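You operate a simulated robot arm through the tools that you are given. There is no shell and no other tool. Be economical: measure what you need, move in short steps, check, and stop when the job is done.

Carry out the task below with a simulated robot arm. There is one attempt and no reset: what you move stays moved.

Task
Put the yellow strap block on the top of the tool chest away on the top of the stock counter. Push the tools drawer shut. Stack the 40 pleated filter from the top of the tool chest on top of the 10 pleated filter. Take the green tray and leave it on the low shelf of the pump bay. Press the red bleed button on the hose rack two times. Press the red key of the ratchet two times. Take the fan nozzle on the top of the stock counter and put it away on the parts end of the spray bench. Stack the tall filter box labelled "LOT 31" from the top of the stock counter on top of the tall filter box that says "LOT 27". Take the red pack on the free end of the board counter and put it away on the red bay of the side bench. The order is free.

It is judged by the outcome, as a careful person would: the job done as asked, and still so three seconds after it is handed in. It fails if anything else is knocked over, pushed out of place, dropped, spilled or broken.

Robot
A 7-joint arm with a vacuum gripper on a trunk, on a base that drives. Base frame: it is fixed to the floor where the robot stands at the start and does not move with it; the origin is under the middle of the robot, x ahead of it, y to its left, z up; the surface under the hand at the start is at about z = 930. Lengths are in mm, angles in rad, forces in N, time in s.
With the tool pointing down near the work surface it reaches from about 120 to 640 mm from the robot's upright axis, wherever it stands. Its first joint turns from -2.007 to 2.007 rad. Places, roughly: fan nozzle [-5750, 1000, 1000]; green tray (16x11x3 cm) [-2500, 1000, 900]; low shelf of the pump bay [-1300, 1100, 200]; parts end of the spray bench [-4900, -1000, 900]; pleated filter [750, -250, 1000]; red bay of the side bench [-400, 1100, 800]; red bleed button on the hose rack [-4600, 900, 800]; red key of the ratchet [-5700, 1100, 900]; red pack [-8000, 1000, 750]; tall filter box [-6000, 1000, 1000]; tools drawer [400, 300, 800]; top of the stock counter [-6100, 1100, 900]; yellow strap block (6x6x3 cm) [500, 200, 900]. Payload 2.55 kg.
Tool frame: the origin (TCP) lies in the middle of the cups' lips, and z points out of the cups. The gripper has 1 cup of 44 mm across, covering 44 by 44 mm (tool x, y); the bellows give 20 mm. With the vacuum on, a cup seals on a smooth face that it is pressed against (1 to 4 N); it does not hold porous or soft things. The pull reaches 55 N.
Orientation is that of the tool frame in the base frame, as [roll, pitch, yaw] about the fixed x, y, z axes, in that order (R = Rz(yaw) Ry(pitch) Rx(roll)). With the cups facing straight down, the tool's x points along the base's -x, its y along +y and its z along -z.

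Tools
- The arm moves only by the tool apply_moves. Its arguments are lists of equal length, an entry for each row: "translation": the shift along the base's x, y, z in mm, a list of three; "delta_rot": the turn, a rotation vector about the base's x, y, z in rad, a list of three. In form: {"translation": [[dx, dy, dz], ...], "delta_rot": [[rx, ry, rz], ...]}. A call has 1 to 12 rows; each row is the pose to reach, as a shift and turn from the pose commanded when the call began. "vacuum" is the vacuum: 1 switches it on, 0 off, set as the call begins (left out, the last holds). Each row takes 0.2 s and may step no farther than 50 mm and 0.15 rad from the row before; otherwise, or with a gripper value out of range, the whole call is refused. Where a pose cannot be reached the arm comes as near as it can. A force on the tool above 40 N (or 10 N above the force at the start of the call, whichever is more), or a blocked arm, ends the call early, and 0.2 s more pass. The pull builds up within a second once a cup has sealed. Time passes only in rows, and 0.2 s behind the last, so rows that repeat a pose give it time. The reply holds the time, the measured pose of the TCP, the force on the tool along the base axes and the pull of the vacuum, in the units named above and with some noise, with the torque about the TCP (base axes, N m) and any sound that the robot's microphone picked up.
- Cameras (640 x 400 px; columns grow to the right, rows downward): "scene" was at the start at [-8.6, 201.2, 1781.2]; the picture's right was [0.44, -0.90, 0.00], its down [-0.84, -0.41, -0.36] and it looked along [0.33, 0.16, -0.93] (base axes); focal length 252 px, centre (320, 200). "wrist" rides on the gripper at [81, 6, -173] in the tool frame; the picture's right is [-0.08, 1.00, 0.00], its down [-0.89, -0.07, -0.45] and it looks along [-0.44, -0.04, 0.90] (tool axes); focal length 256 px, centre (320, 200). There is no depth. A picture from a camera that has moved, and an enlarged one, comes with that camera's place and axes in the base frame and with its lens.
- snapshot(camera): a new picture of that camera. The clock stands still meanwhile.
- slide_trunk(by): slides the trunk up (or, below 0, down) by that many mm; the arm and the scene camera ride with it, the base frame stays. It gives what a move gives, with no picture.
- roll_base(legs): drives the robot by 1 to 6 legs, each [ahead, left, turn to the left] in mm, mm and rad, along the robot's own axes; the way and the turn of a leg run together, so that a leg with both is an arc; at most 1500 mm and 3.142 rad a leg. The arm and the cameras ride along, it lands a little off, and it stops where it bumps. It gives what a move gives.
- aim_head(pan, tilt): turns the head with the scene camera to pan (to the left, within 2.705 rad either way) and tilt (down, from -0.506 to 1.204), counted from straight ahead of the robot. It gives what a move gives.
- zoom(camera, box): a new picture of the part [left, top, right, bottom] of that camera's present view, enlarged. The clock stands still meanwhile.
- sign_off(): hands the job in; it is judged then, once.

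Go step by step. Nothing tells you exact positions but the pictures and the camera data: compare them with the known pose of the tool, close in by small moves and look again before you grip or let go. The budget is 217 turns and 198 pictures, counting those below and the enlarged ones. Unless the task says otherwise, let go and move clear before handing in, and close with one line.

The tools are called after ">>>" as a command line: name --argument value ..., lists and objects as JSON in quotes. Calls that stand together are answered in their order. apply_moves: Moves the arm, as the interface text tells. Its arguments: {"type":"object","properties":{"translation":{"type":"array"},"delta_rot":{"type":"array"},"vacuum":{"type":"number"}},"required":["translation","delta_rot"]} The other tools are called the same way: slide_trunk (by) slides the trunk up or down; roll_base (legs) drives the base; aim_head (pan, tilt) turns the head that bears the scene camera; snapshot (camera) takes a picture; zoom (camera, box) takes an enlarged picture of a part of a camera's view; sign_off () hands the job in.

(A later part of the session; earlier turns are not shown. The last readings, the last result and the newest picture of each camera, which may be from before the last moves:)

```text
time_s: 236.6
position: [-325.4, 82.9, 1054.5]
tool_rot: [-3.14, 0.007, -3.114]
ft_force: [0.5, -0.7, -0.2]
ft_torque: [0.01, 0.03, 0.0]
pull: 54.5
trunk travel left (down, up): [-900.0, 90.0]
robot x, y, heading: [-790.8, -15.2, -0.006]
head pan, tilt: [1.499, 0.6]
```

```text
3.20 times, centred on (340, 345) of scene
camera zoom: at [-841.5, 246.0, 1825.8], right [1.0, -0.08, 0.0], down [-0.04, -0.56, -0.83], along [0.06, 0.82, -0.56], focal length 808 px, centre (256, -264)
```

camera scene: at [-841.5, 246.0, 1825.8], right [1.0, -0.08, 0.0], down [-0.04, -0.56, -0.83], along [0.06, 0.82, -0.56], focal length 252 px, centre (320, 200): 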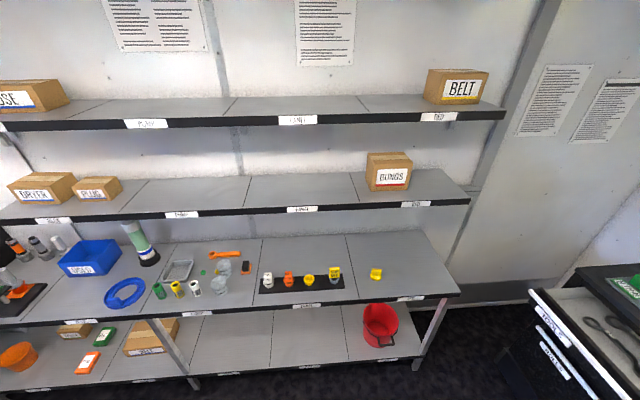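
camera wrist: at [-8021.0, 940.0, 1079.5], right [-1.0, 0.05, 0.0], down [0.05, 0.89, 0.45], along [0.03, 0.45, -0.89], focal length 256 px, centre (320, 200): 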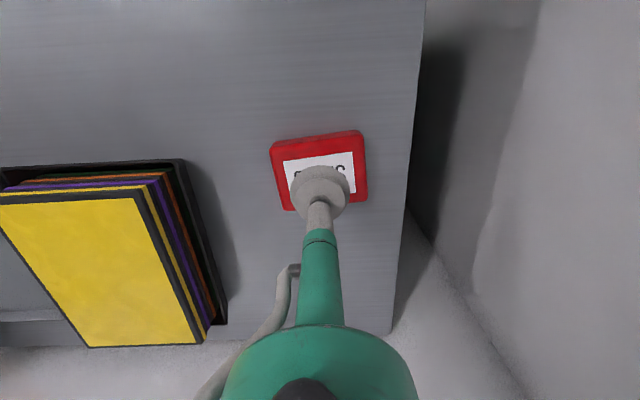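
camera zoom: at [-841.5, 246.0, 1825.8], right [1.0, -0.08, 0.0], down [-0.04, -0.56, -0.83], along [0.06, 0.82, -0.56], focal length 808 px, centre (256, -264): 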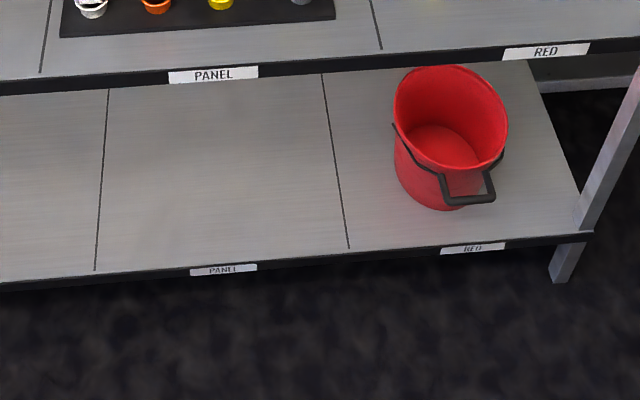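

The table-level RED bay is the right-most one (x −608…−125), with a yellow knob at about (−497,1056). I'll place the pack right of it near the front. Turn to face the bench and strafe.

>>> roll_base --legs '[[0, 0, 1.575], [0, -470, 0], [150, 0, 0]]'

>>> aim_head --pan 0.3 --tilt 0.6

>>> snapshot --camera "scene"

>>> snapshot --camera "wrist"

```text
time_s: 244.2
position: [-424.7, 596.1, 1054.4]
tool_rot: [-3.138, 0.007, -1.532]
ft_force: [-0.1, -0.8, -0.9]
ft_torque: [-0.04, 0.01, 0.02]
pull: 54.9
trunk travel left (down, up): [-900.0, 90.0]
robot x, y, heading: [-315.5, 131.8, 1.573]
head pan, tilt: [1.499, 0.6]
```

```text
time_s: 245.6
position: [-424.5, 596.2, 1054.7]
tool_rot: [-3.138, 0.006, -1.535]
ft_force: [-0.4, 0.3, -1.2]
ft_torque: [-0.03, -0.03, 0.02]
pull: 54.8
trunk travel left (down, up): [-900.0, 90.0]
robot x, y, heading: [-317.4, 128.5, 1.569]
head pan, tilt: [0.3, 0.6]
```

```text
92 pictures are left
camera scene: at [-520.4, 155.1, 1825.8], right [0.95, 0.3, 0.0], down [0.17, -0.54, -0.83], along [-0.25, 0.79, -0.56], focal length 252 px, centre (320, 200)
```

scene: 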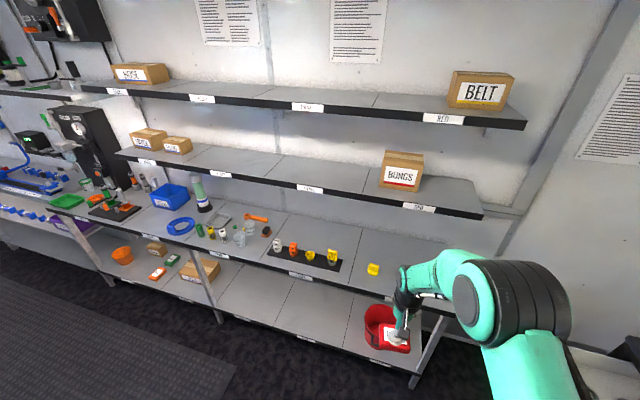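

```text
91 pictures are left
camera wrist: at [-428.9, 513.8, 1227.0], right [-1.0, 0.04, 0.0], down [0.04, 0.89, 0.45], along [0.02, 0.45, -0.89], focal length 256 px, centre (320, 200)
```

wrist: 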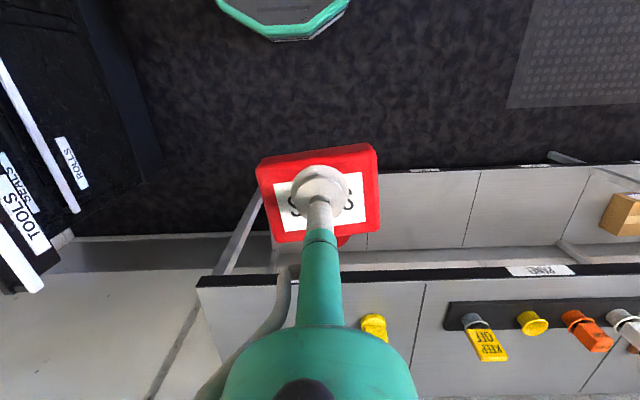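

Bench surface is z≈819, front edge y≈920; the shelf above has its edge at y≈1080, z≈1200. I'll place the pack at (−340, 985), staying in front of the upper shelf.

>>> roll_base --legs '[[330, 0, 0]]'

>>> apply_moves --translation '[[40, 15, -20], [80, 30, -50], [84, 50, -90]]' --delta_rot '[[0, 0, 0], [0, 0, 0], [0, 0, 0]]'

>>> snapshot --camera "wrist"

>>> snapshot --camera "scene"

```text
time_s: 247.8
position: [-428.4, 923.0, 1054.6]
tool_rot: [-3.138, 0.007, -1.527]
ft_force: [-0.5, -0.4, -1.5]
ft_torque: [-0.03, -0.01, 0.01]
pull: 54.8
trunk travel left (down, up): [-900.0, 90.0]
robot x, y, heading: [-322.2, 458.9, 1.584]
head pan, tilt: [0.3, 0.6]
```

```text
refused: row 2 steps farther than a row can; nothing moved
```

```text
90 pictures are left
camera wrist: at [-432.9, 840.4, 1226.9], right [-1.0, 0.04, 0.0], down [0.03, 0.89, 0.45], along [0.02, 0.45, -0.89], focal length 256 px, centre (320, 200)
```

wrist: 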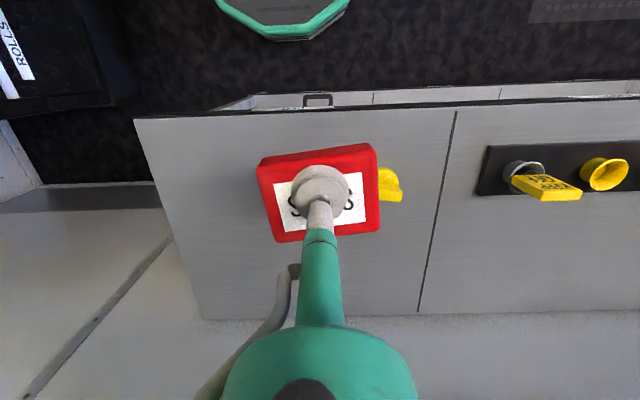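

```text
89 pictures are left
camera scene: at [-522.5, 481.5, 1825.8], right [0.95, 0.3, 0.0], down [0.17, -0.54, -0.82], along [-0.25, 0.79, -0.57], focal length 252 px, centre (320, 200)
```

scene: 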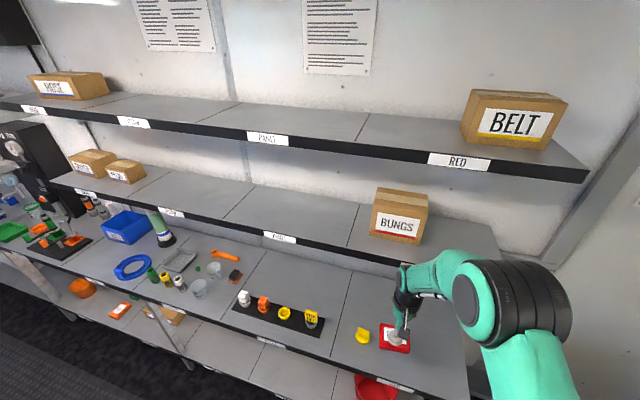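

>>> apply_moves --translation '[[40, 15, -15], [75, 30, -35], [88, 45, -70], [88, 57, -110], [88, 57, -150], [88, 57, -175]]' --delta_rot '[[0, 0, 0], [0, 0, 0], [0, 0, 0], [0, 0, 0], [0, 0, 0], [0, 0, 0]]'

>>> snapshot --camera "wrist"

>>> zoom --camera "scene" --box '[340, 220, 500, 380]'

```text
time_s: 249.2
position: [-340.7, 980.6, 882.1]
tool_rot: [-3.138, 0.01, -1.528]
ft_force: [-0.5, 0.1, 0.0]
ft_torque: [-0.03, 0.02, 0.01]
pull: 55.3
trunk travel left (down, up): [-900.0, 90.0]
robot x, y, heading: [-317.6, 458.5, 1.577]
head pan, tilt: [0.3, 0.6]
```

```text
88 pictures are left
camera wrist: at [-345.7, 897.7, 1052.5], right [-1.0, 0.04, 0.0], down [0.03, 0.89, 0.45], along [0.02, 0.45, -0.89], focal length 256 px, centre (320, 200)
```

wrist: 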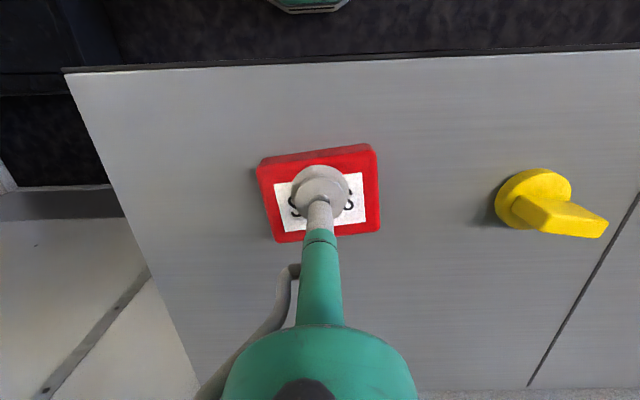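

```text
2.50 times, centred on (420, 300) of scene
camera zoom: at [-522.4, 481.3, 1825.9], right [0.95, 0.3, 0.0], down [0.17, -0.54, -0.83], along [-0.25, 0.79, -0.56], focal length 631 px, centre (70, -50)
```

zoom: 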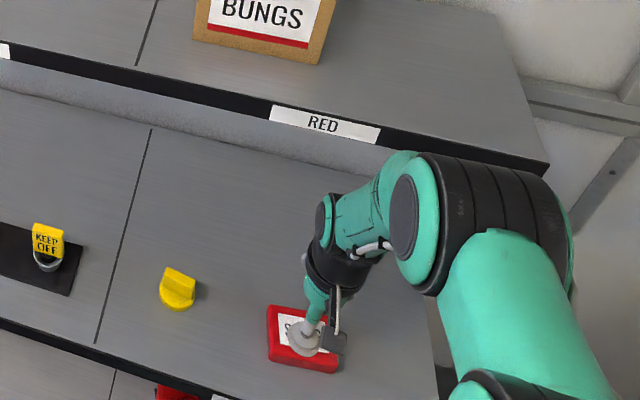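

Good spot. Lower to contact.

>>> apply_moves --translation '[[0, 0, -15], [0, 0, -25], [0, 0, -32], [0, 0, -38], [0, 0, -43]]' --delta_rot '[[0, 0, 0], [0, 0, 0], [0, 0, 0], [0, 0, 0], [0, 0, 0]]'

```text
time_s: 249.6
position: [-342.0, 987.4, 874.1]
tool_rot: [-3.139, 0.023, -1.529]
ft_force: [1.6, -7.6, 30.5]
ft_torque: [-0.32, 0.17, 0.06]
pull: 55.0
trunk travel left (down, up): [-900.0, 90.0]
robot x, y, heading: [-321.9, 458.3, 1.581]
head pan, tilt: [0.3, 0.6]
stopped in row 2: the force on the tool passed its limit at 41 N (the readings are from after the stop); the commanded pose is now the measured one
```

Contact with the bench. Ease, release, rise.

>>> apply_moves --translation '[[0, 0, 1], [0, 0, 1], [0, 0, 1], [0, 0, 1], [0, 0, 8], [0, 0, 30], [0, -20, 70], [0, -50, 110], [0, -90, 130]]' --delta_rot '[[0, 0, 0], [0, 0, 0], [0, 0, 0], [0, 0, 0], [0, 0, 0], [0, 0, 0], [0, 0, 0], [0, 0, 0], [0, 0, 0]]' --vacuum 0

>>> snapshot --camera "scene"

```text
time_s: 251.6
position: [-340.4, 894.1, 995.9]
tool_rot: [-3.137, 0.019, -1.53]
ft_force: [0.6, 0.2, -0.1]
ft_torque: [0.05, 0.01, -0.03]
pull: 0.1
trunk travel left (down, up): [-900.0, 90.0]
robot x, y, heading: [-320.0, 455.5, 1.581]
head pan, tilt: [0.3, 0.6]
```

```text
86 pictures are left
camera scene: at [-522.6, 478.6, 1825.8], right [0.95, 0.3, 0.0], down [0.17, -0.54, -0.83], along [-0.25, 0.79, -0.56], focal length 252 px, centre (320, 200)
```

scene: 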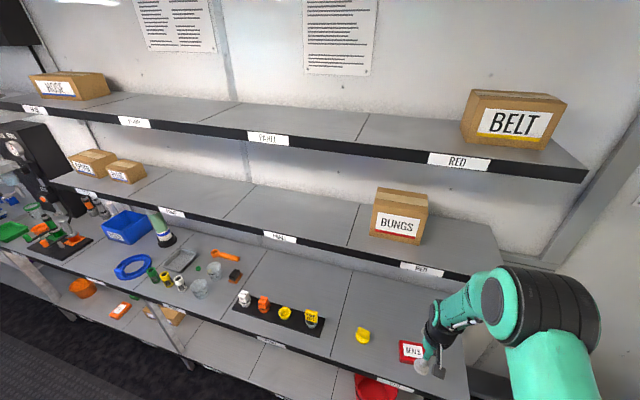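

Pack placed in the RED bay. Next the green tray at x≈−2500.

>>> roll_base --legs '[[-350, 0, 0], [0, 1100, 0], [0, 1100, 0]]'

>>> snapshot --camera "scene"

>>> snapshot --camera "wrist"

```text
time_s: 264.6
position: [-2572.3, 507.8, 995.5]
tool_rot: [-3.136, 0.02, -1.521]
ft_force: [-0.3, -0.3, -0.4]
ft_torque: [0.04, -0.01, 0.01]
pull: 0.2
trunk travel left (down, up): [-900.0, 90.0]
robot x, y, heading: [-2547.9, 69.3, 1.588]
head pan, tilt: [0.3, 0.6]
```

```text
85 pictures are left
camera scene: at [-2750.4, 91.2, 1825.8], right [0.95, 0.31, 0.0], down [0.18, -0.54, -0.83], along [-0.26, 0.78, -0.57], focal length 252 px, centre (320, 200)
```

scene: 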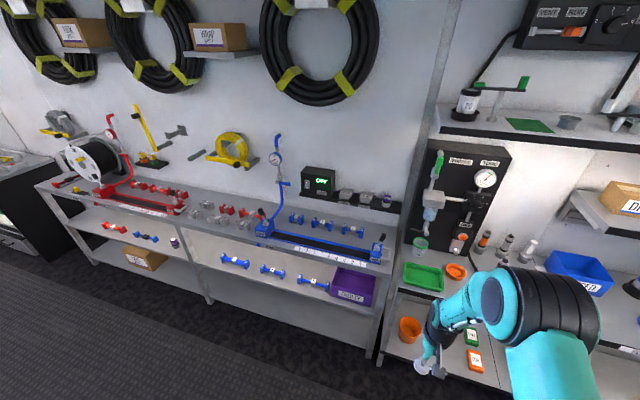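

```text
84 pictures are left
camera wrist: at [-2575.2, 423.0, 1167.0], right [-1.0, 0.03, 0.0], down [0.02, 0.89, 0.46], along [0.01, 0.46, -0.89], focal length 256 px, centre (320, 200)
```

wrist: 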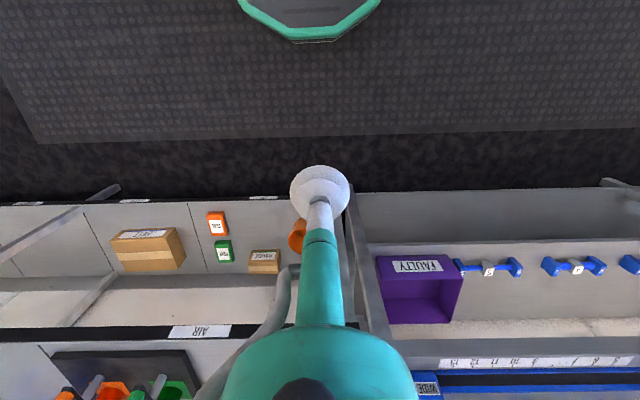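

>>> roll_base --legs '[[350, -30, 0]]'

>>> snapshot --camera "wrist"

>>> snapshot --camera "scene"

```text
time_s: 266.9
position: [-2551.8, 862.0, 996.8]
tool_rot: [-3.139, 0.019, -1.512]
ft_force: [0.5, 0.4, -0.2]
ft_torque: [-0.03, -0.01, 0.0]
pull: 0.1
trunk travel left (down, up): [-900.0, 90.0]
robot x, y, heading: [-2527.6, 424.1, 1.597]
head pan, tilt: [0.3, 0.6]
```

```text
83 pictures are left
camera wrist: at [-2555.1, 778.0, 1166.9], right [-1.0, 0.02, 0.0], down [0.02, 0.89, 0.46], along [0.01, 0.46, -0.89], focal length 256 px, centre (320, 200)
```

wrist: 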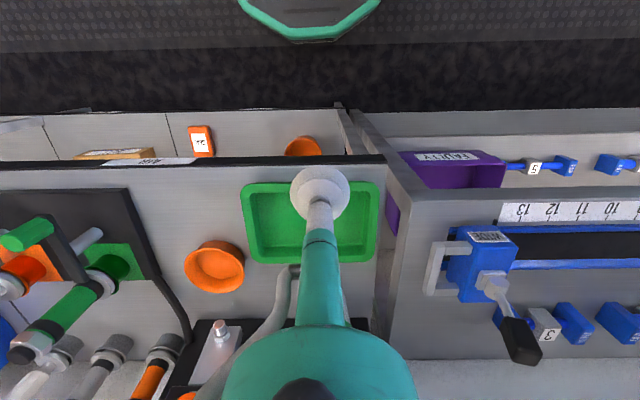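

```text
82 pictures are left
camera scene: at [-2727.7, 445.1, 1825.8], right [0.95, 0.32, 0.0], down [0.18, -0.54, -0.82], along [-0.26, 0.78, -0.57], focal length 252 px, centre (320, 200)
```

scene: 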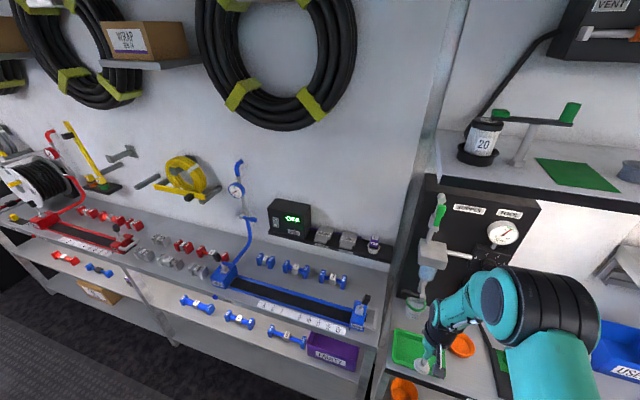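

Tray's floor centre is about (−2542, 975); the valve gear behind is at y≥1140, so there's room. Move over it.

>>> apply_moves --translation '[[4, 40, -10], [8, 80, -30], [10, 108, -60], [10, 113, -90]]' --delta_rot '[[0, 0, 0], [0, 0, 0], [0, 0, 0], [0, 0, 0]]'

>>> snapshot --camera "wrist"

>>> zoom --camera "scene" --box '[370, 240, 510, 400]'

```text
time_s: 267.9
position: [-2543.3, 977.0, 907.5]
tool_rot: [-3.139, 0.02, -1.511]
ft_force: [-0.8, -0.9, 0.0]
ft_torque: [0.01, 0.02, 0.0]
pull: 0.0
trunk travel left (down, up): [-900.0, 90.0]
robot x, y, heading: [-2523.1, 424.6, 1.598]
head pan, tilt: [0.3, 0.6]
```

```text
81 pictures are left
camera wrist: at [-2545.9, 892.8, 1077.6], right [-1.0, 0.02, 0.0], down [0.02, 0.89, 0.46], along [0.01, 0.46, -0.89], focal length 256 px, centre (320, 200)
```

wrist: 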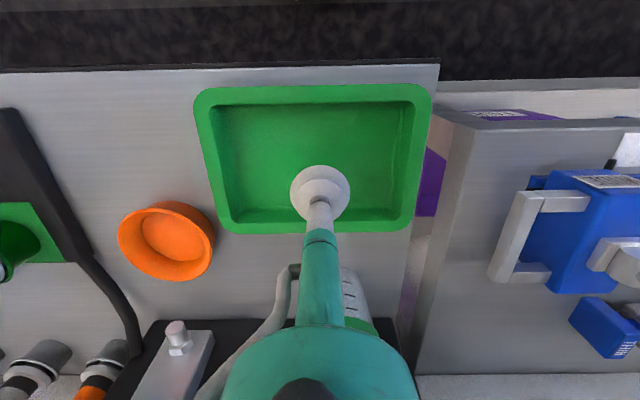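

```text
2.50 times, centred on (440, 320) of scene
camera zoom: at [-2727.8, 445.2, 1825.8], right [0.95, 0.32, 0.0], down [0.18, -0.54, -0.82], along [-0.26, 0.78, -0.57], focal length 631 px, centre (20, -100)
```

zoom: 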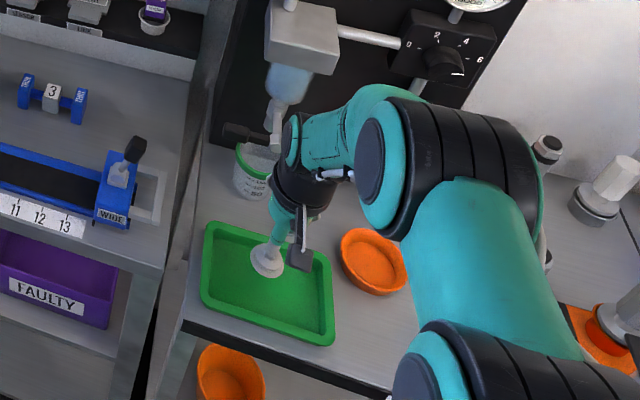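

Shift slightly to the tray's centre and descend slowly with vacuum on.

>>> apply_moves --translation '[[4, -8, -8], [4, -8, -16], [4, -8, -23], [4, -8, -29], [4, -8, -34], [4, -8, -38], [4, -8, -41]]' --delta_rot '[[0, 0, 0], [0, 0, 0], [0, 0, 0], [0, 0, 0], [0, 0, 0], [0, 0, 0], [0, 0, 0]]' --vacuum 1

>>> snapshot --camera "wrist"

```text
time_s: 269.4
position: [-2539.2, 967.6, 865.7]
tool_rot: [-3.139, 0.017, -1.511]
ft_force: [-0.4, 0.1, -0.3]
ft_torque: [-0.01, 0.01, -0.01]
pull: 0.0
trunk travel left (down, up): [-900.0, 90.0]
robot x, y, heading: [-2523.9, 427.1, 1.594]
head pan, tilt: [0.3, 0.6]
```

```text
79 pictures are left
camera wrist: at [-2541.3, 882.7, 1036.5], right [-1.0, 0.02, 0.0], down [0.02, 0.89, 0.46], along [0.01, 0.46, -0.89], focal length 256 px, centre (320, 200)
```

wrist: 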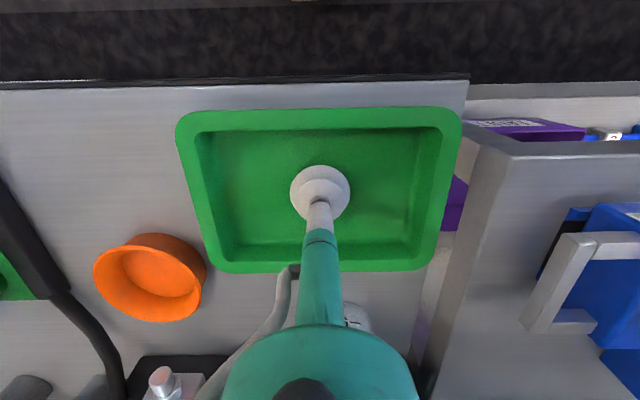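

Centred nicely. Continue down to contact.

>>> apply_moves --translation '[[0, 2, -4], [0, 2, -8], [0, 2, -12], [0, 2, -15], [0, 2, -18], [0, 2, -18]]' --delta_rot '[[0, 0, 0], [0, 0, 0], [0, 0, 0], [0, 0, 0], [0, 0, 0], [0, 0, 0]]'

```text
time_s: 270.9
position: [-2537.1, 966.9, 851.1]
tool_rot: [-3.137, 0.024, -1.513]
ft_force: [2.1, -15.2, 32.7]
ft_torque: [-0.17, 0.18, 0.01]
pull: 54.6
trunk travel left (down, up): [-900.0, 90.0]
robot x, y, heading: [-2525.9, 428.8, 1.593]
head pan, tilt: [0.3, 0.6]
```

Sealed. Lift and draw back.

>>> apply_moves --translation '[[0, 2, 15], [0, 2, 40], [0, 0, 80], [0, -20, 115], [0, -60, 135], [0, -105, 145]]' --delta_rot '[[0, 0, 0], [0, 0, 0], [0, 0, 0], [0, 0, 0], [0, 0, 0], [0, 0, 0]]'

>>> snapshot --camera "wrist"

```text
time_s: 272.2
position: [-2537.0, 862.1, 992.9]
tool_rot: [-3.137, 0.021, -1.511]
ft_force: [-0.2, 0.6, -1.2]
ft_torque: [-0.02, 0.01, 0.02]
pull: 55.1
trunk travel left (down, up): [-900.0, 90.0]
robot x, y, heading: [-2525.5, 426.1, 1.593]
head pan, tilt: [0.3, 0.6]
```

```text
78 pictures are left
camera wrist: at [-2540.1, 776.6, 1163.6], right [-1.0, 0.02, 0.0], down [0.02, 0.89, 0.46], along [0.01, 0.46, -0.89], focal length 256 px, centre (320, 200)
```

wrist: 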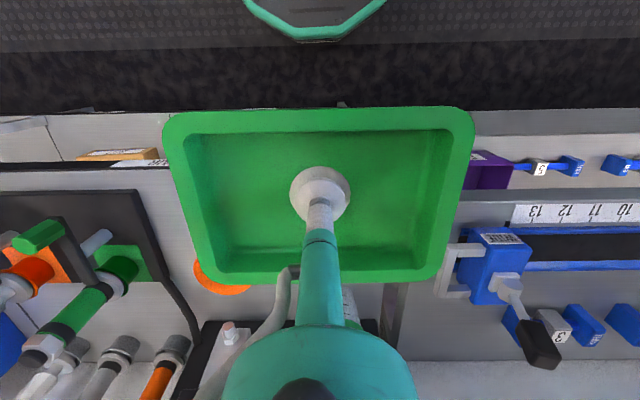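

Tray held. Reverse and go to the pump bay at x≈−1300, then look at the low shelf.

>>> roll_base --legs '[[-400, 0, -0.02], [0, -1230, 0]]'

>>> aim_head --pan 0.25 --tilt 0.8

>>> snapshot --camera "scene"

```text
time_s: 280.5
position: [-1305.1, 454.3, 992.3]
tool_rot: [-3.138, 0.019, -1.551]
ft_force: [0.7, 0.3, -1.4]
ft_torque: [-0.03, -0.01, 0.01]
pull: 54.9
trunk travel left (down, up): [-900.0, 90.0]
robot x, y, heading: [-1311.9, 16.9, 1.556]
head pan, tilt: [0.3, 0.6]
```

```text
time_s: 281.2
position: [-1304.8, 455.1, 993.1]
tool_rot: [-3.137, 0.019, -1.551]
ft_force: [0.0, 0.0, -1.4]
ft_torque: [-0.02, 0.0, -0.03]
pull: 54.8
trunk travel left (down, up): [-900.0, 90.0]
robot x, y, heading: [-1311.0, 16.3, 1.561]
head pan, tilt: [0.25, 0.799]
```

```text
77 pictures are left
camera scene: at [-1505.5, 37.5, 1809.0], right [0.97, 0.23, 0.0], down [0.17, -0.7, -0.7], along [-0.16, 0.68, -0.72], focal length 252 px, centre (320, 200)
```

scene: 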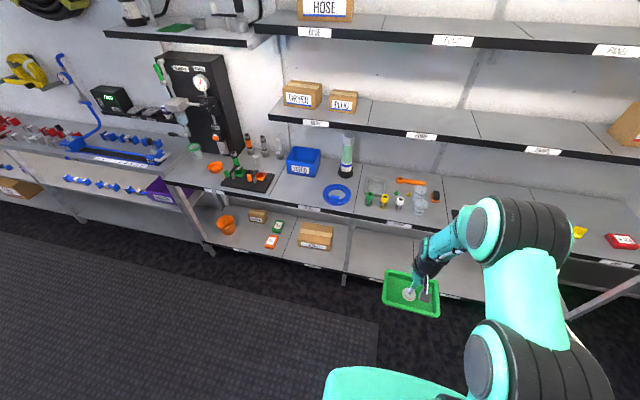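

PUMP bay spans x≈−1560…−1080 with a leg near x≈−1520. Lower the trunk 700 mm in the free aisle, then view the low shelf.

>>> slide_trunk --by -700

>>> aim_head --pan 0.25 --tilt 0.5

>>> snapshot --camera "scene"

>>> snapshot --camera "wrist"

```text
refused: -700 is not a number from -400 to 400
```

```text
time_s: 282.0
position: [-1305.1, 455.1, 992.8]
tool_rot: [-3.139, 0.019, -1.551]
ft_force: [0.5, 1.2, -2.0]
ft_torque: [-0.03, 0.01, -0.01]
pull: 54.4
trunk travel left (down, up): [-900.0, 90.0]
robot x, y, heading: [-1311.4, 15.3, 1.557]
head pan, tilt: [0.25, 0.499]
```

```text
76 pictures are left
camera scene: at [-1507.8, 47.5, 1834.8], right [0.97, 0.23, 0.0], down [0.11, -0.47, -0.88], along [-0.21, 0.85, -0.48], focal length 252 px, centre (320, 200)
```

scene: 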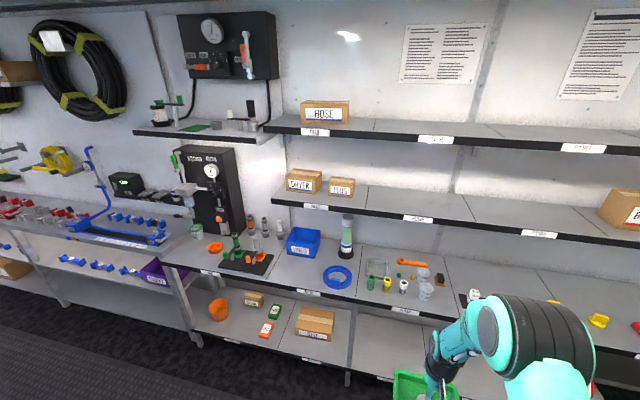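

```text
75 pictures are left
camera wrist: at [-1310.9, 370.4, 1162.9], right [-1.0, 0.06, 0.0], down [0.05, 0.89, 0.46], along [0.03, 0.46, -0.89], focal length 256 px, centre (320, 200)
```

wrist: 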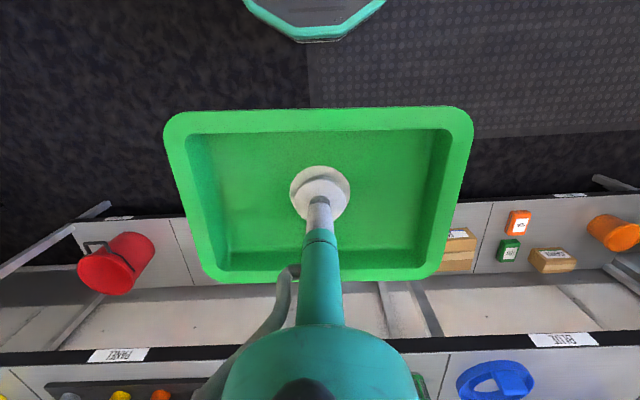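

>>> slide_trunk --by -350

>>> slide_trunk --by -350

>>> snapshot --camera "scene"

>>> snapshot --camera "wrist"

```text
time_s: 285.4
position: [-1305.0, 455.7, 642.3]
tool_rot: [-3.138, 0.02, -1.552]
ft_force: [0.2, -0.5, -1.4]
ft_torque: [-0.01, 0.02, 0.0]
pull: 55.3
trunk travel left (down, up): [-550.0, 440.0]
robot x, y, heading: [-1313.6, 15.0, 1.558]
head pan, tilt: [0.25, 0.499]
```

```text
time_s: 288.9
position: [-1304.8, 455.6, 292.3]
tool_rot: [-3.138, 0.018, -1.55]
ft_force: [0.4, -0.3, 0.2]
ft_torque: [-0.02, 0.01, -0.04]
pull: 54.8
trunk travel left (down, up): [-200.0, 790.0]
robot x, y, heading: [-1310.5, 17.7, 1.558]
head pan, tilt: [0.25, 0.499]
```

```text
74 pictures are left
camera scene: at [-1507.8, 47.6, 1134.9], right [0.97, 0.23, 0.0], down [0.11, -0.47, -0.88], along [-0.21, 0.85, -0.48], focal length 252 px, centre (320, 200)
```

scene: 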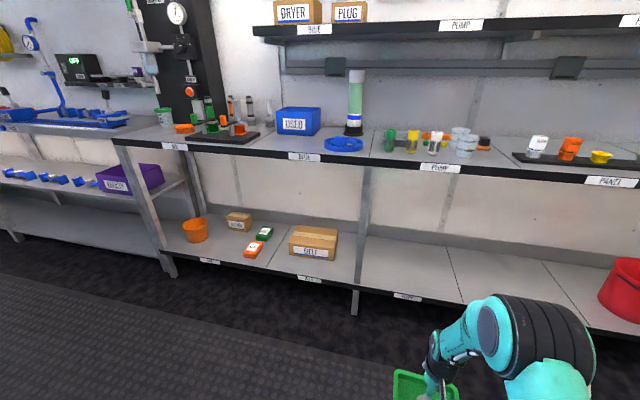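

```text
73 pictures are left
camera wrist: at [-1310.8, 370.5, 462.9], right [-1.0, 0.06, 0.0], down [0.05, 0.89, 0.46], along [0.03, 0.46, -0.89], focal length 256 px, centre (320, 200)
```

wrist: 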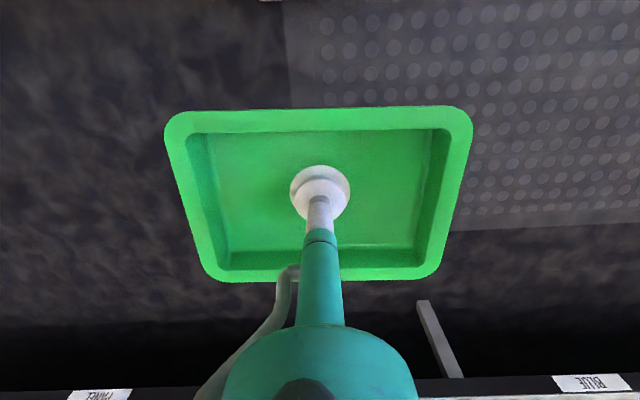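

Low shelf is at z≈215–225, bay empty. I'll extend the arm 120 mm so the elbow stays out from under the bench, and check its profile.

>>> apply_moves --translation '[[0, 40, 0], [0, 80, 0], [0, 120, 0]]' --delta_rot '[[0, 0, 0], [0, 0, 0], [0, 0, 0]]'

>>> aim_head --pan -0.5 --tilt 0.7

>>> snapshot --camera "scene"

```text
time_s: 289.6
position: [-1303.5, 573.8, 291.5]
tool_rot: [-3.139, 0.019, -1.551]
ft_force: [-0.4, 1.0, -0.2]
ft_torque: [-0.03, 0.0, -0.06]
pull: 55.4
trunk travel left (down, up): [-200.0, 790.0]
robot x, y, heading: [-1307.7, 19.2, 1.552]
head pan, tilt: [0.25, 0.499]
```

```text
time_s: 290.8
position: [-1302.9, 573.1, 290.7]
tool_rot: [-3.138, 0.019, -1.55]
ft_force: [0.4, 0.1, -0.5]
ft_torque: [0.01, -0.03, -0.02]
pull: 55.1
trunk travel left (down, up): [-200.0, 790.0]
robot x, y, heading: [-1308.2, 16.6, 1.555]
head pan, tilt: [-0.499, 0.7]
```

```text
72 pictures are left
camera scene: at [-1444.9, 33.2, 1117.2], right [0.87, -0.49, 0.0], down [-0.32, -0.56, -0.77], along [0.37, 0.67, -0.64], focal length 252 px, centre (320, 200)
```

scene: 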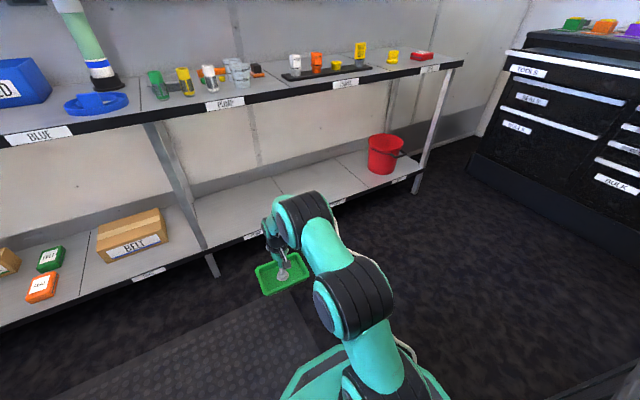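

Arm's highest part forward is ~700, well below the bench underside (~790). Drive in 415 mm.

>>> roll_base --legs '[[415, 0, 0]]'

>>> snapshot --camera "scene"

>>> snapshot --camera "wrist"

```text
time_s: 293.3
position: [-1296.4, 992.4, 292.3]
tool_rot: [-3.14, 0.02, -1.553]
ft_force: [0.8, -0.4, -0.2]
ft_torque: [-0.02, -0.02, 0.02]
pull: 55.5
trunk travel left (down, up): [-200.0, 790.0]
robot x, y, heading: [-1301.2, 435.5, 1.553]
head pan, tilt: [-0.499, 0.7]
```

```text
71 pictures are left
camera scene: at [-1438.8, 452.3, 1117.2], right [0.87, -0.49, 0.0], down [-0.32, -0.56, -0.77], along [0.38, 0.67, -0.64], focal length 252 px, centre (320, 200)
```

scene: 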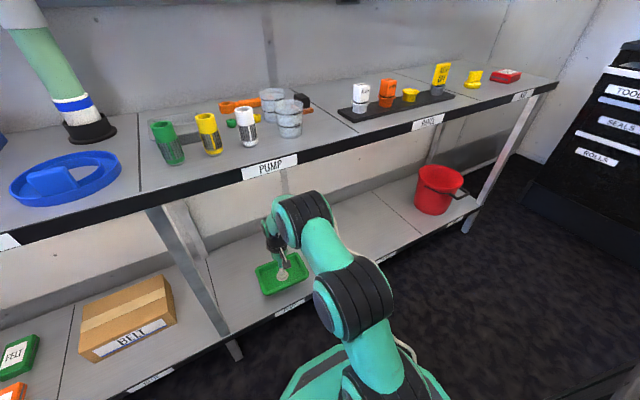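

```text
70 pictures are left
camera wrist: at [-1302.4, 907.6, 462.6], right [-1.0, 0.06, 0.0], down [0.05, 0.88, 0.46], along [0.03, 0.46, -0.89], focal length 256 px, centre (320, 200)
```

wrist: 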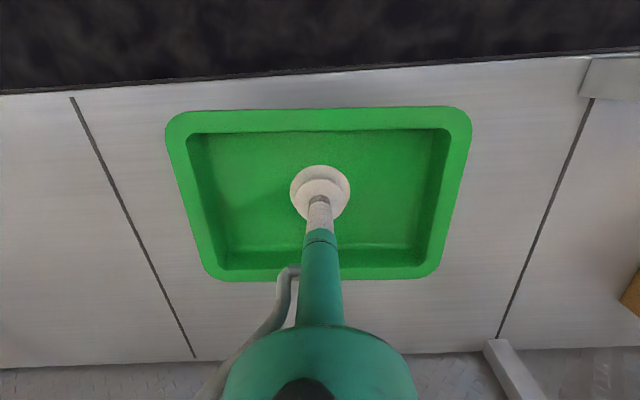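

In place above the PUMP low shelf. Lower to contact.

>>> apply_moves --translation '[[0, 10, -20], [0, 10, -35], [0, 10, -45], [0, 10, -52], [0, 10, -58]]' --delta_rot '[[0, 0, 0], [0, 0, 0], [0, 0, 0], [0, 0, 0], [0, 0, 0]]'

```text
time_s: 294.5
position: [-1295.4, 1003.3, 234.1]
tool_rot: [-3.138, 0.019, -1.555]
ft_force: [0.0, -0.2, -0.8]
ft_torque: [-0.02, 0.01, 0.01]
pull: 55.1
trunk travel left (down, up): [-200.0, 790.0]
robot x, y, heading: [-1300.6, 434.6, 1.554]
head pan, tilt: [-0.499, 0.7]
```

>>> apply_moves --translation '[[0, 0, -4], [0, 0, -8], [0, 0, -12], [0, 0, -16], [0, 0, -20], [0, 0, -23]]' --delta_rot '[[0, 0, 0], [0, 0, 0], [0, 0, 0], [0, 0, 0], [0, 0, 0], [0, 0, 0]]'

```text
time_s: 295.6
position: [-1297.2, 1001.7, 222.5]
tool_rot: [-3.139, 0.019, -1.554]
ft_force: [-0.3, -10.3, 18.4]
ft_torque: [0.14, 0.14, 0.04]
pull: 54.8
trunk travel left (down, up): [-200.0, 790.0]
robot x, y, heading: [-1302.5, 435.9, 1.558]
head pan, tilt: [-0.499, 0.7]
stopped in row 5: the force on the tool passed its limit at 43 N (the readings are from after the stop); the commanded pose is now the measured one
```

Contact. Release and rise, then back out.

>>> apply_moves --translation '[[0, 0, 1], [0, 0, 1], [0, 0, 1], [0, 0, 1], [0, 0, 10], [0, 0, 40], [0, 0, 75]]' --delta_rot '[[0, 0, 0], [0, 0, 0], [0, 0, 0], [0, 0, 0], [0, 0, 0], [0, 0, 0], [0, 0, 0]]' --vacuum 0

>>> snapshot --camera "wrist"

```text
time_s: 297.2
position: [-1295.6, 1002.3, 295.4]
tool_rot: [-3.138, 0.014, -1.553]
ft_force: [-0.2, 0.2, 0.8]
ft_torque: [-0.01, 0.01, -0.02]
pull: 0.1
trunk travel left (down, up): [-200.0, 790.0]
robot x, y, heading: [-1305.0, 435.3, 1.556]
head pan, tilt: [-0.499, 0.7]
```

```text
69 pictures are left
camera wrist: at [-1300.7, 918.0, 466.3], right [-1.0, 0.06, 0.0], down [0.05, 0.89, 0.46], along [0.03, 0.46, -0.89], focal length 256 px, centre (320, 200)
```

wrist: 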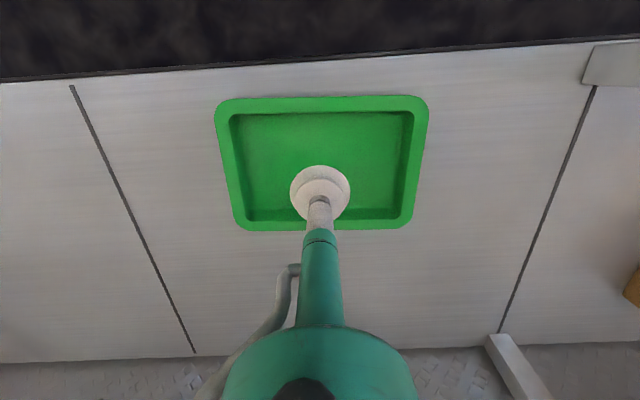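

Tray is placed. Back out, then raise the trunk and turn towards the tool chest.

>>> roll_base --legs '[[-430, 0, 0]]'

>>> slide_trunk --by 400

>>> slide_trunk --by 100

>>> roll_base --legs '[[0, 0, -1.555], [400, 300, 0]]'

>>> aim_head --pan 0 --tilt 0.5

>>> snapshot --camera "scene"

```text
time_s: 299.8
position: [-1303.3, 566.4, 293.7]
tool_rot: [-3.138, 0.015, -1.545]
ft_force: [-0.2, 0.7, 0.0]
ft_torque: [0.01, 0.03, 0.0]
pull: 0.0
trunk travel left (down, up): [-200.0, 790.0]
robot x, y, heading: [-1311.2, -1.3, 1.564]
head pan, tilt: [-0.499, 0.7]
```

```text
time_s: 303.6
position: [-1303.7, 566.0, 694.8]
tool_rot: [-3.137, 0.017, -1.545]
ft_force: [-1.3, 0.0, -0.3]
ft_torque: [0.02, -0.01, 0.02]
pull: 0.1
trunk travel left (down, up): [-600.0, 390.0]
robot x, y, heading: [-1310.2, 1.0, 1.563]
head pan, tilt: [-0.499, 0.7]
```

```text
time_s: 305.0
position: [-1304.2, 567.4, 795.0]
tool_rot: [-3.138, 0.014, -1.546]
ft_force: [-0.4, -0.1, 0.1]
ft_torque: [-0.03, 0.02, -0.01]
pull: 0.1
trunk travel left (down, up): [-700.0, 290.0]
robot x, y, heading: [-1311.3, 0.9, 1.559]
head pan, tilt: [-0.499, 0.7]
```

```text
time_s: 311.7
position: [-352.8, 316.9, 795.7]
tool_rot: [-3.138, 0.015, -3.095]
ft_force: [0.5, 0.1, 0.2]
ft_torque: [0.0, 0.06, 0.01]
pull: 0.0
trunk travel left (down, up): [-700.0, 290.0]
robot x, y, heading: [-921.5, 311.2, 0.013]
head pan, tilt: [-0.499, 0.7]
```

```text
time_s: 312.6
position: [-352.4, 318.4, 794.2]
tool_rot: [-3.138, 0.017, -3.094]
ft_force: [-0.7, 1.1, 0.9]
ft_torque: [0.02, 0.0, 0.02]
pull: 0.0
trunk travel left (down, up): [-700.0, 290.0]
robot x, y, heading: [-921.2, 310.3, 0.012]
head pan, tilt: [0.0, 0.499]
```

```text
68 pictures are left
camera scene: at [-889.7, 488.5, 1634.9], right [0.01, -1.0, 0.0], down [-0.48, -0.01, -0.88], along [0.88, 0.01, -0.48], focal length 252 px, centre (320, 200)
```

scene: 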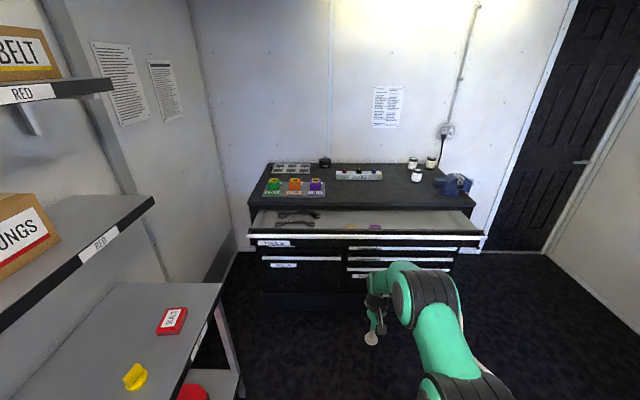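

Drawer front is at x≈150, y −336…880, z≈800–865. Turn the tool horizontal (pointing +x) here in free space.

>>> apply_moves --translation '[[0, 0, 5], [0, 0, 10], [0, 0, 15], [0, 0, 20], [0, 0, 25], [0, 0, 30], [0, 0, 35], [0, 0, 38], [0, 0, 38], [0, 0, 38], [0, 0, 38]]' --delta_rot '[[0, -0.145, 0], [0, -0.29, 0], [0, -0.435, 0], [0, -0.58, 0], [0, -0.725, 0], [0, -0.87, 0], [0, -1.015, 0], [0, -1.16, 0], [0, -1.305, 0], [0, -1.45, 0], [0, -1.57, 0]]'

>>> snapshot --camera "wrist"

```text
time_s: 315.0
position: [-352.4, 318.5, 832.0]
tool_rot: [-1.204, 1.52, -1.208]
ft_force: [0.6, 0.1, -0.1]
ft_torque: [0.0, 0.01, -0.01]
pull: 0.1
trunk travel left (down, up): [-700.0, 290.0]
robot x, y, heading: [-922.6, 314.8, 0.011]
head pan, tilt: [0.0, 0.499]
```

```text
67 pictures are left
camera wrist: at [-524.1, 320.6, 748.9], right [0.0, 1.0, 0.03], down [-0.46, -0.03, 0.89], along [0.89, -0.02, 0.46], focal length 256 px, centre (320, 200)
```

wrist: 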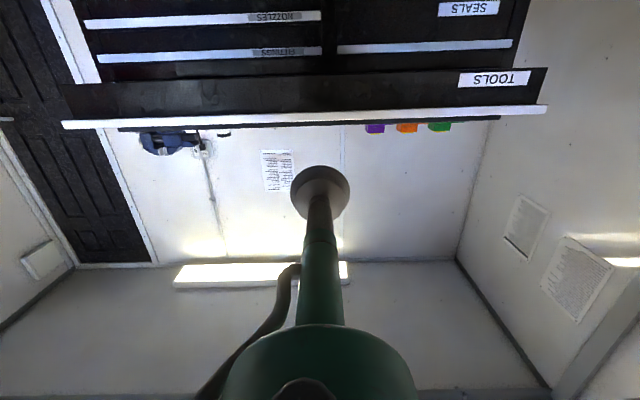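

Drawer face spans z≈771–850, centre y≈276. Align and drive up to it.

>>> apply_moves --translation '[[0, -22, -10], [0, -42, -20]]' --delta_rot '[[0, 0, 0], [0, 0, 0]]'

>>> roll_base --legs '[[440, 0, -0.012]]'

>>> snapshot --camera "wrist"

>>> aim_head --pan -0.1 --tilt 0.9

>>> snapshot --camera "scene"

```text
time_s: 315.6
position: [-350.8, 275.0, 812.8]
tool_rot: [-1.23, 1.521, -1.232]
ft_force: [0.5, -0.3, 0.2]
ft_torque: [0.04, 0.01, 0.03]
pull: 0.0
trunk travel left (down, up): [-700.0, 290.0]
robot x, y, heading: [-920.3, 309.8, 0.013]
head pan, tilt: [0.0, 0.499]
```

```text
time_s: 318.3
position: [93.9, 263.8, 812.0]
tool_rot: [-1.268, 1.521, -1.292]
ft_force: [0.4, -0.5, 0.1]
ft_torque: [-0.01, -0.03, 0.01]
pull: 0.1
trunk travel left (down, up): [-700.0, 290.0]
robot x, y, heading: [-479.2, 313.9, -0.006]
head pan, tilt: [0.0, 0.499]
```

```text
66 pictures are left
camera wrist: at [-79.1, 270.3, 728.7], right [0.02, 1.0, 0.03], down [-0.46, -0.02, 0.89], along [0.89, -0.04, 0.46], focal length 256 px, centre (320, 200)
```

wrist: 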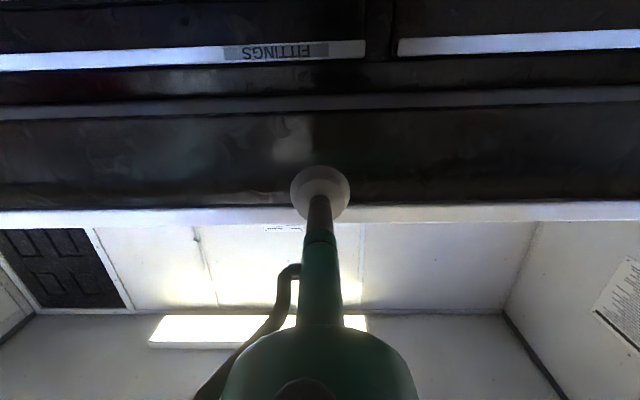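

```text
time_s: 319.2
position: [92.3, 264.2, 812.4]
tool_rot: [-1.257, 1.522, -1.28]
ft_force: [0.1, -0.2, 0.0]
ft_torque: [-0.01, 0.03, -0.03]
pull: 0.0
trunk travel left (down, up): [-700.0, 290.0]
robot x, y, heading: [-473.7, 312.2, -0.008]
head pan, tilt: [-0.099, 0.901]
```

```text
65 pictures are left
camera scene: at [-457.1, 481.8, 1601.1], right [-0.11, -0.99, 0.0], down [-0.78, 0.08, -0.62], along [0.62, -0.07, -0.78], focal length 252 px, centre (320, 200)
```

scene: 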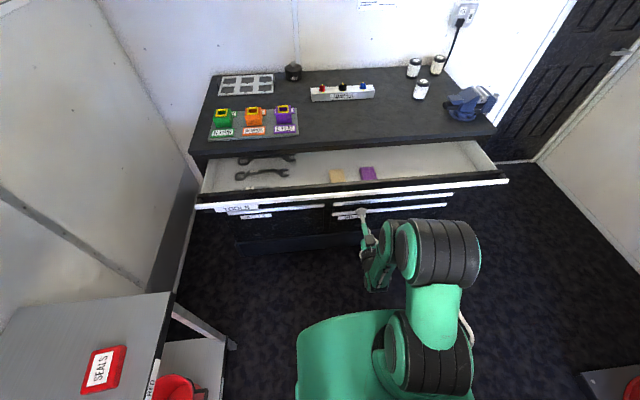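

Push forward with the arm.

>>> apply_moves --translation '[[15, 0, 0], [30, 0, 0], [45, 0, 0], [60, 0, 0], [70, 0, 0], [80, 0, 0], [90, 0, 0], [100, 0, 0], [110, 0, 0]]' --delta_rot '[[0, 0, 0], [0, 0, 0], [0, 0, 0], [0, 0, 0], [0, 0, 0], [0, 0, 0], [0, 0, 0], [0, 0, 0], [0, 0, 0]]'

>>> snapshot --camera "scene"

```text
time_s: 321.2
position: [202.3, 264.1, 813.2]
tool_rot: [-1.267, 1.523, -1.29]
ft_force: [-1.5, -0.1, 0.2]
ft_torque: [-0.05, 0.01, -0.05]
pull: 0.1
trunk travel left (down, up): [-700.0, 290.0]
robot x, y, heading: [-473.8, 310.1, -0.007]
head pan, tilt: [-0.099, 0.901]
```

```text
64 pictures are left
camera scene: at [-457.1, 481.8, 1601.0], right [-0.11, -0.99, 0.0], down [-0.78, 0.08, -0.62], along [0.62, -0.07, -0.78], focal length 252 px, centre (320, 200)
```

scene: 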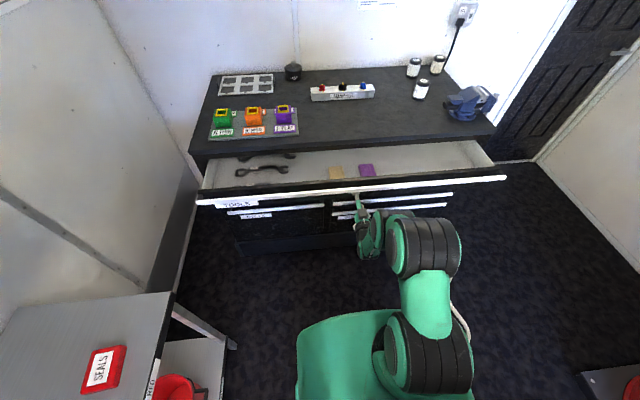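

The drawer slides with little force. Push on with the base, 110 mm.

>>> roll_base --legs '[[110, 0, 0]]'

>>> snapshot --camera "scene"

```text
time_s: 322.4
position: [312.6, 264.8, 812.3]
tool_rot: [-1.268, 1.524, -1.292]
ft_force: [1.1, 0.3, -0.4]
ft_torque: [0.02, -0.01, -0.05]
pull: 0.1
trunk travel left (down, up): [-700.0, 290.0]
robot x, y, heading: [-368.7, 311.9, -0.005]
head pan, tilt: [-0.099, 0.901]
```

```text
63 pictures are left
camera scene: at [-347.3, 481.0, 1601.0], right [-0.11, -0.99, 0.0], down [-0.78, 0.08, -0.62], along [0.62, -0.07, -0.78], focal length 252 px, centre (320, 200)
```

scene: 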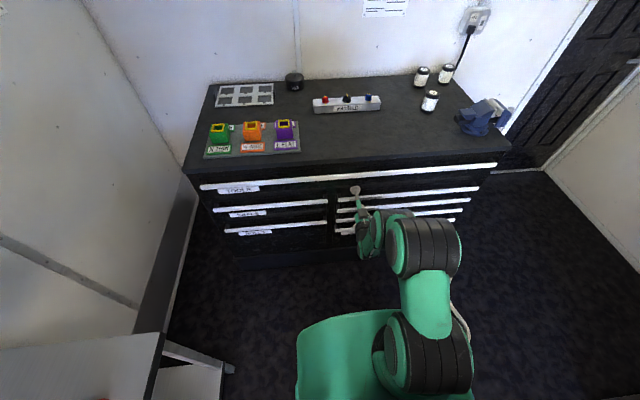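

It looks nearly closed; press with the arm until it resists.

>>> apply_moves --translation '[[8, 0, 0], [16, 0, 0], [24, 0, 0], [32, 0, 0], [40, 0, 0], [48, 0, 0]]' --delta_rot '[[0, 0, 0], [0, 0, 0], [0, 0, 0], [0, 0, 0], [0, 0, 0], [0, 0, 0]]'

>>> zoom --camera "scene" --box '[170, 140, 530, 260]'

```text
time_s: 323.8
position: [359.8, 263.8, 813.1]
tool_rot: [-1.266, 1.523, -1.289]
ft_force: [-0.3, -0.4, -0.7]
ft_torque: [0.01, -0.01, 0.0]
pull: 0.1
trunk travel left (down, up): [-700.0, 290.0]
robot x, y, heading: [-366.3, 311.8, -0.009]
head pan, tilt: [-0.099, 0.901]
```

```text
1.78 times, centred on (350, 200) of scene
camera zoom: at [-348.8, 481.0, 1601.0], right [-0.11, -0.99, 0.0], down [-0.78, 0.08, -0.62], along [0.62, -0.07, -0.78], focal length 449 px, centre (267, 200)
```

zoom: 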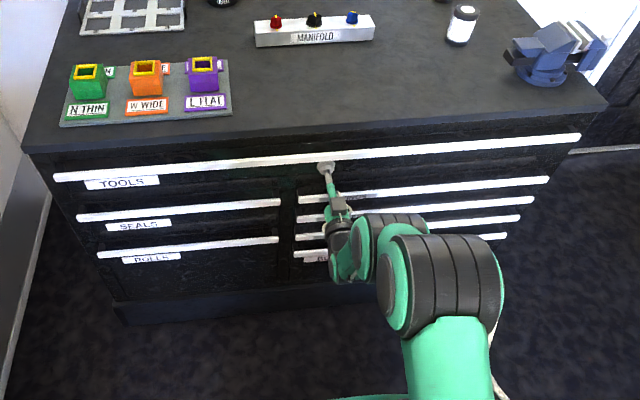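

>>> apply_moves --translation '[[6, 0, 0], [12, 0, 0], [18, 0, 0], [24, 0, 0]]' --delta_rot '[[0, 0, 0], [0, 0, 0], [0, 0, 0], [0, 0, 0]]'

>>> zoom --camera "scene" --box '[310, 150, 400, 220]'

```text
time_s: 324.8
position: [384.7, 265.1, 814.2]
tool_rot: [-1.245, 1.521, -1.266]
ft_force: [-0.9, -0.2, 0.1]
ft_torque: [0.01, 0.01, 0.02]
pull: 0.1
trunk travel left (down, up): [-700.0, 290.0]
robot x, y, heading: [-367.7, 311.9, -0.01]
head pan, tilt: [-0.099, 0.901]
```

```text
5.71 times, centred on (355, 185) of scene
camera zoom: at [-349.0, 481.0, 1601.0], right [-0.11, -0.99, 0.0], down [-0.78, 0.08, -0.62], along [0.62, -0.07, -0.78], focal length 1443 px, centre (120, 286)
```

zoom: 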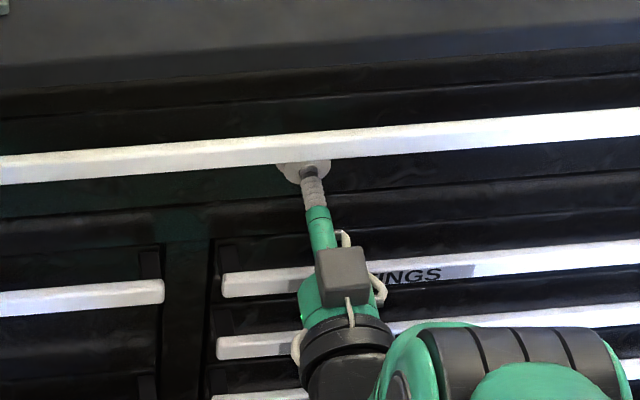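

>>> apply_moves --translation '[[5, 0, 0], [10, 0, 0], [15, 0, 0], [20, 0, 0]]' --delta_rot '[[0, 0, 0], [0, 0, 0], [0, 0, 0], [0, 0, 0]]'

>>> snapshot --camera "scene"

```text
time_s: 325.8
position: [401.8, 263.4, 813.2]
tool_rot: [-1.275, 1.522, -1.299]
ft_force: [-10.0, -2.0, 0.0]
ft_torque: [-0.08, 0.02, 0.1]
pull: 0.1
trunk travel left (down, up): [-700.0, 290.0]
robot x, y, heading: [-364.8, 309.5, -0.006]
head pan, tilt: [-0.099, 0.901]
```

```text
60 pictures are left
camera scene: at [-350.8, 480.7, 1601.1], right [-0.11, -0.99, 0.0], down [-0.78, 0.08, -0.62], along [0.62, -0.07, -0.78], focal length 252 px, centre (320, 200)
```

scene: 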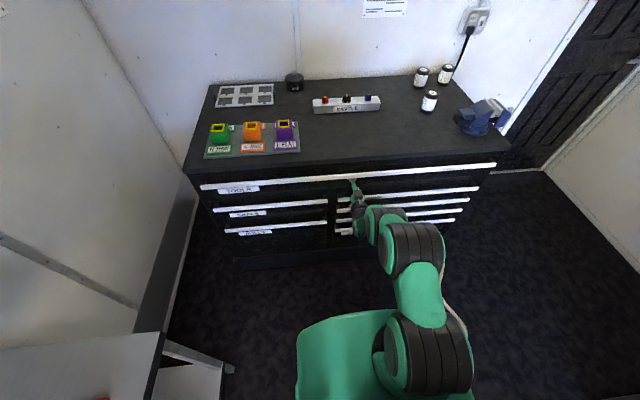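

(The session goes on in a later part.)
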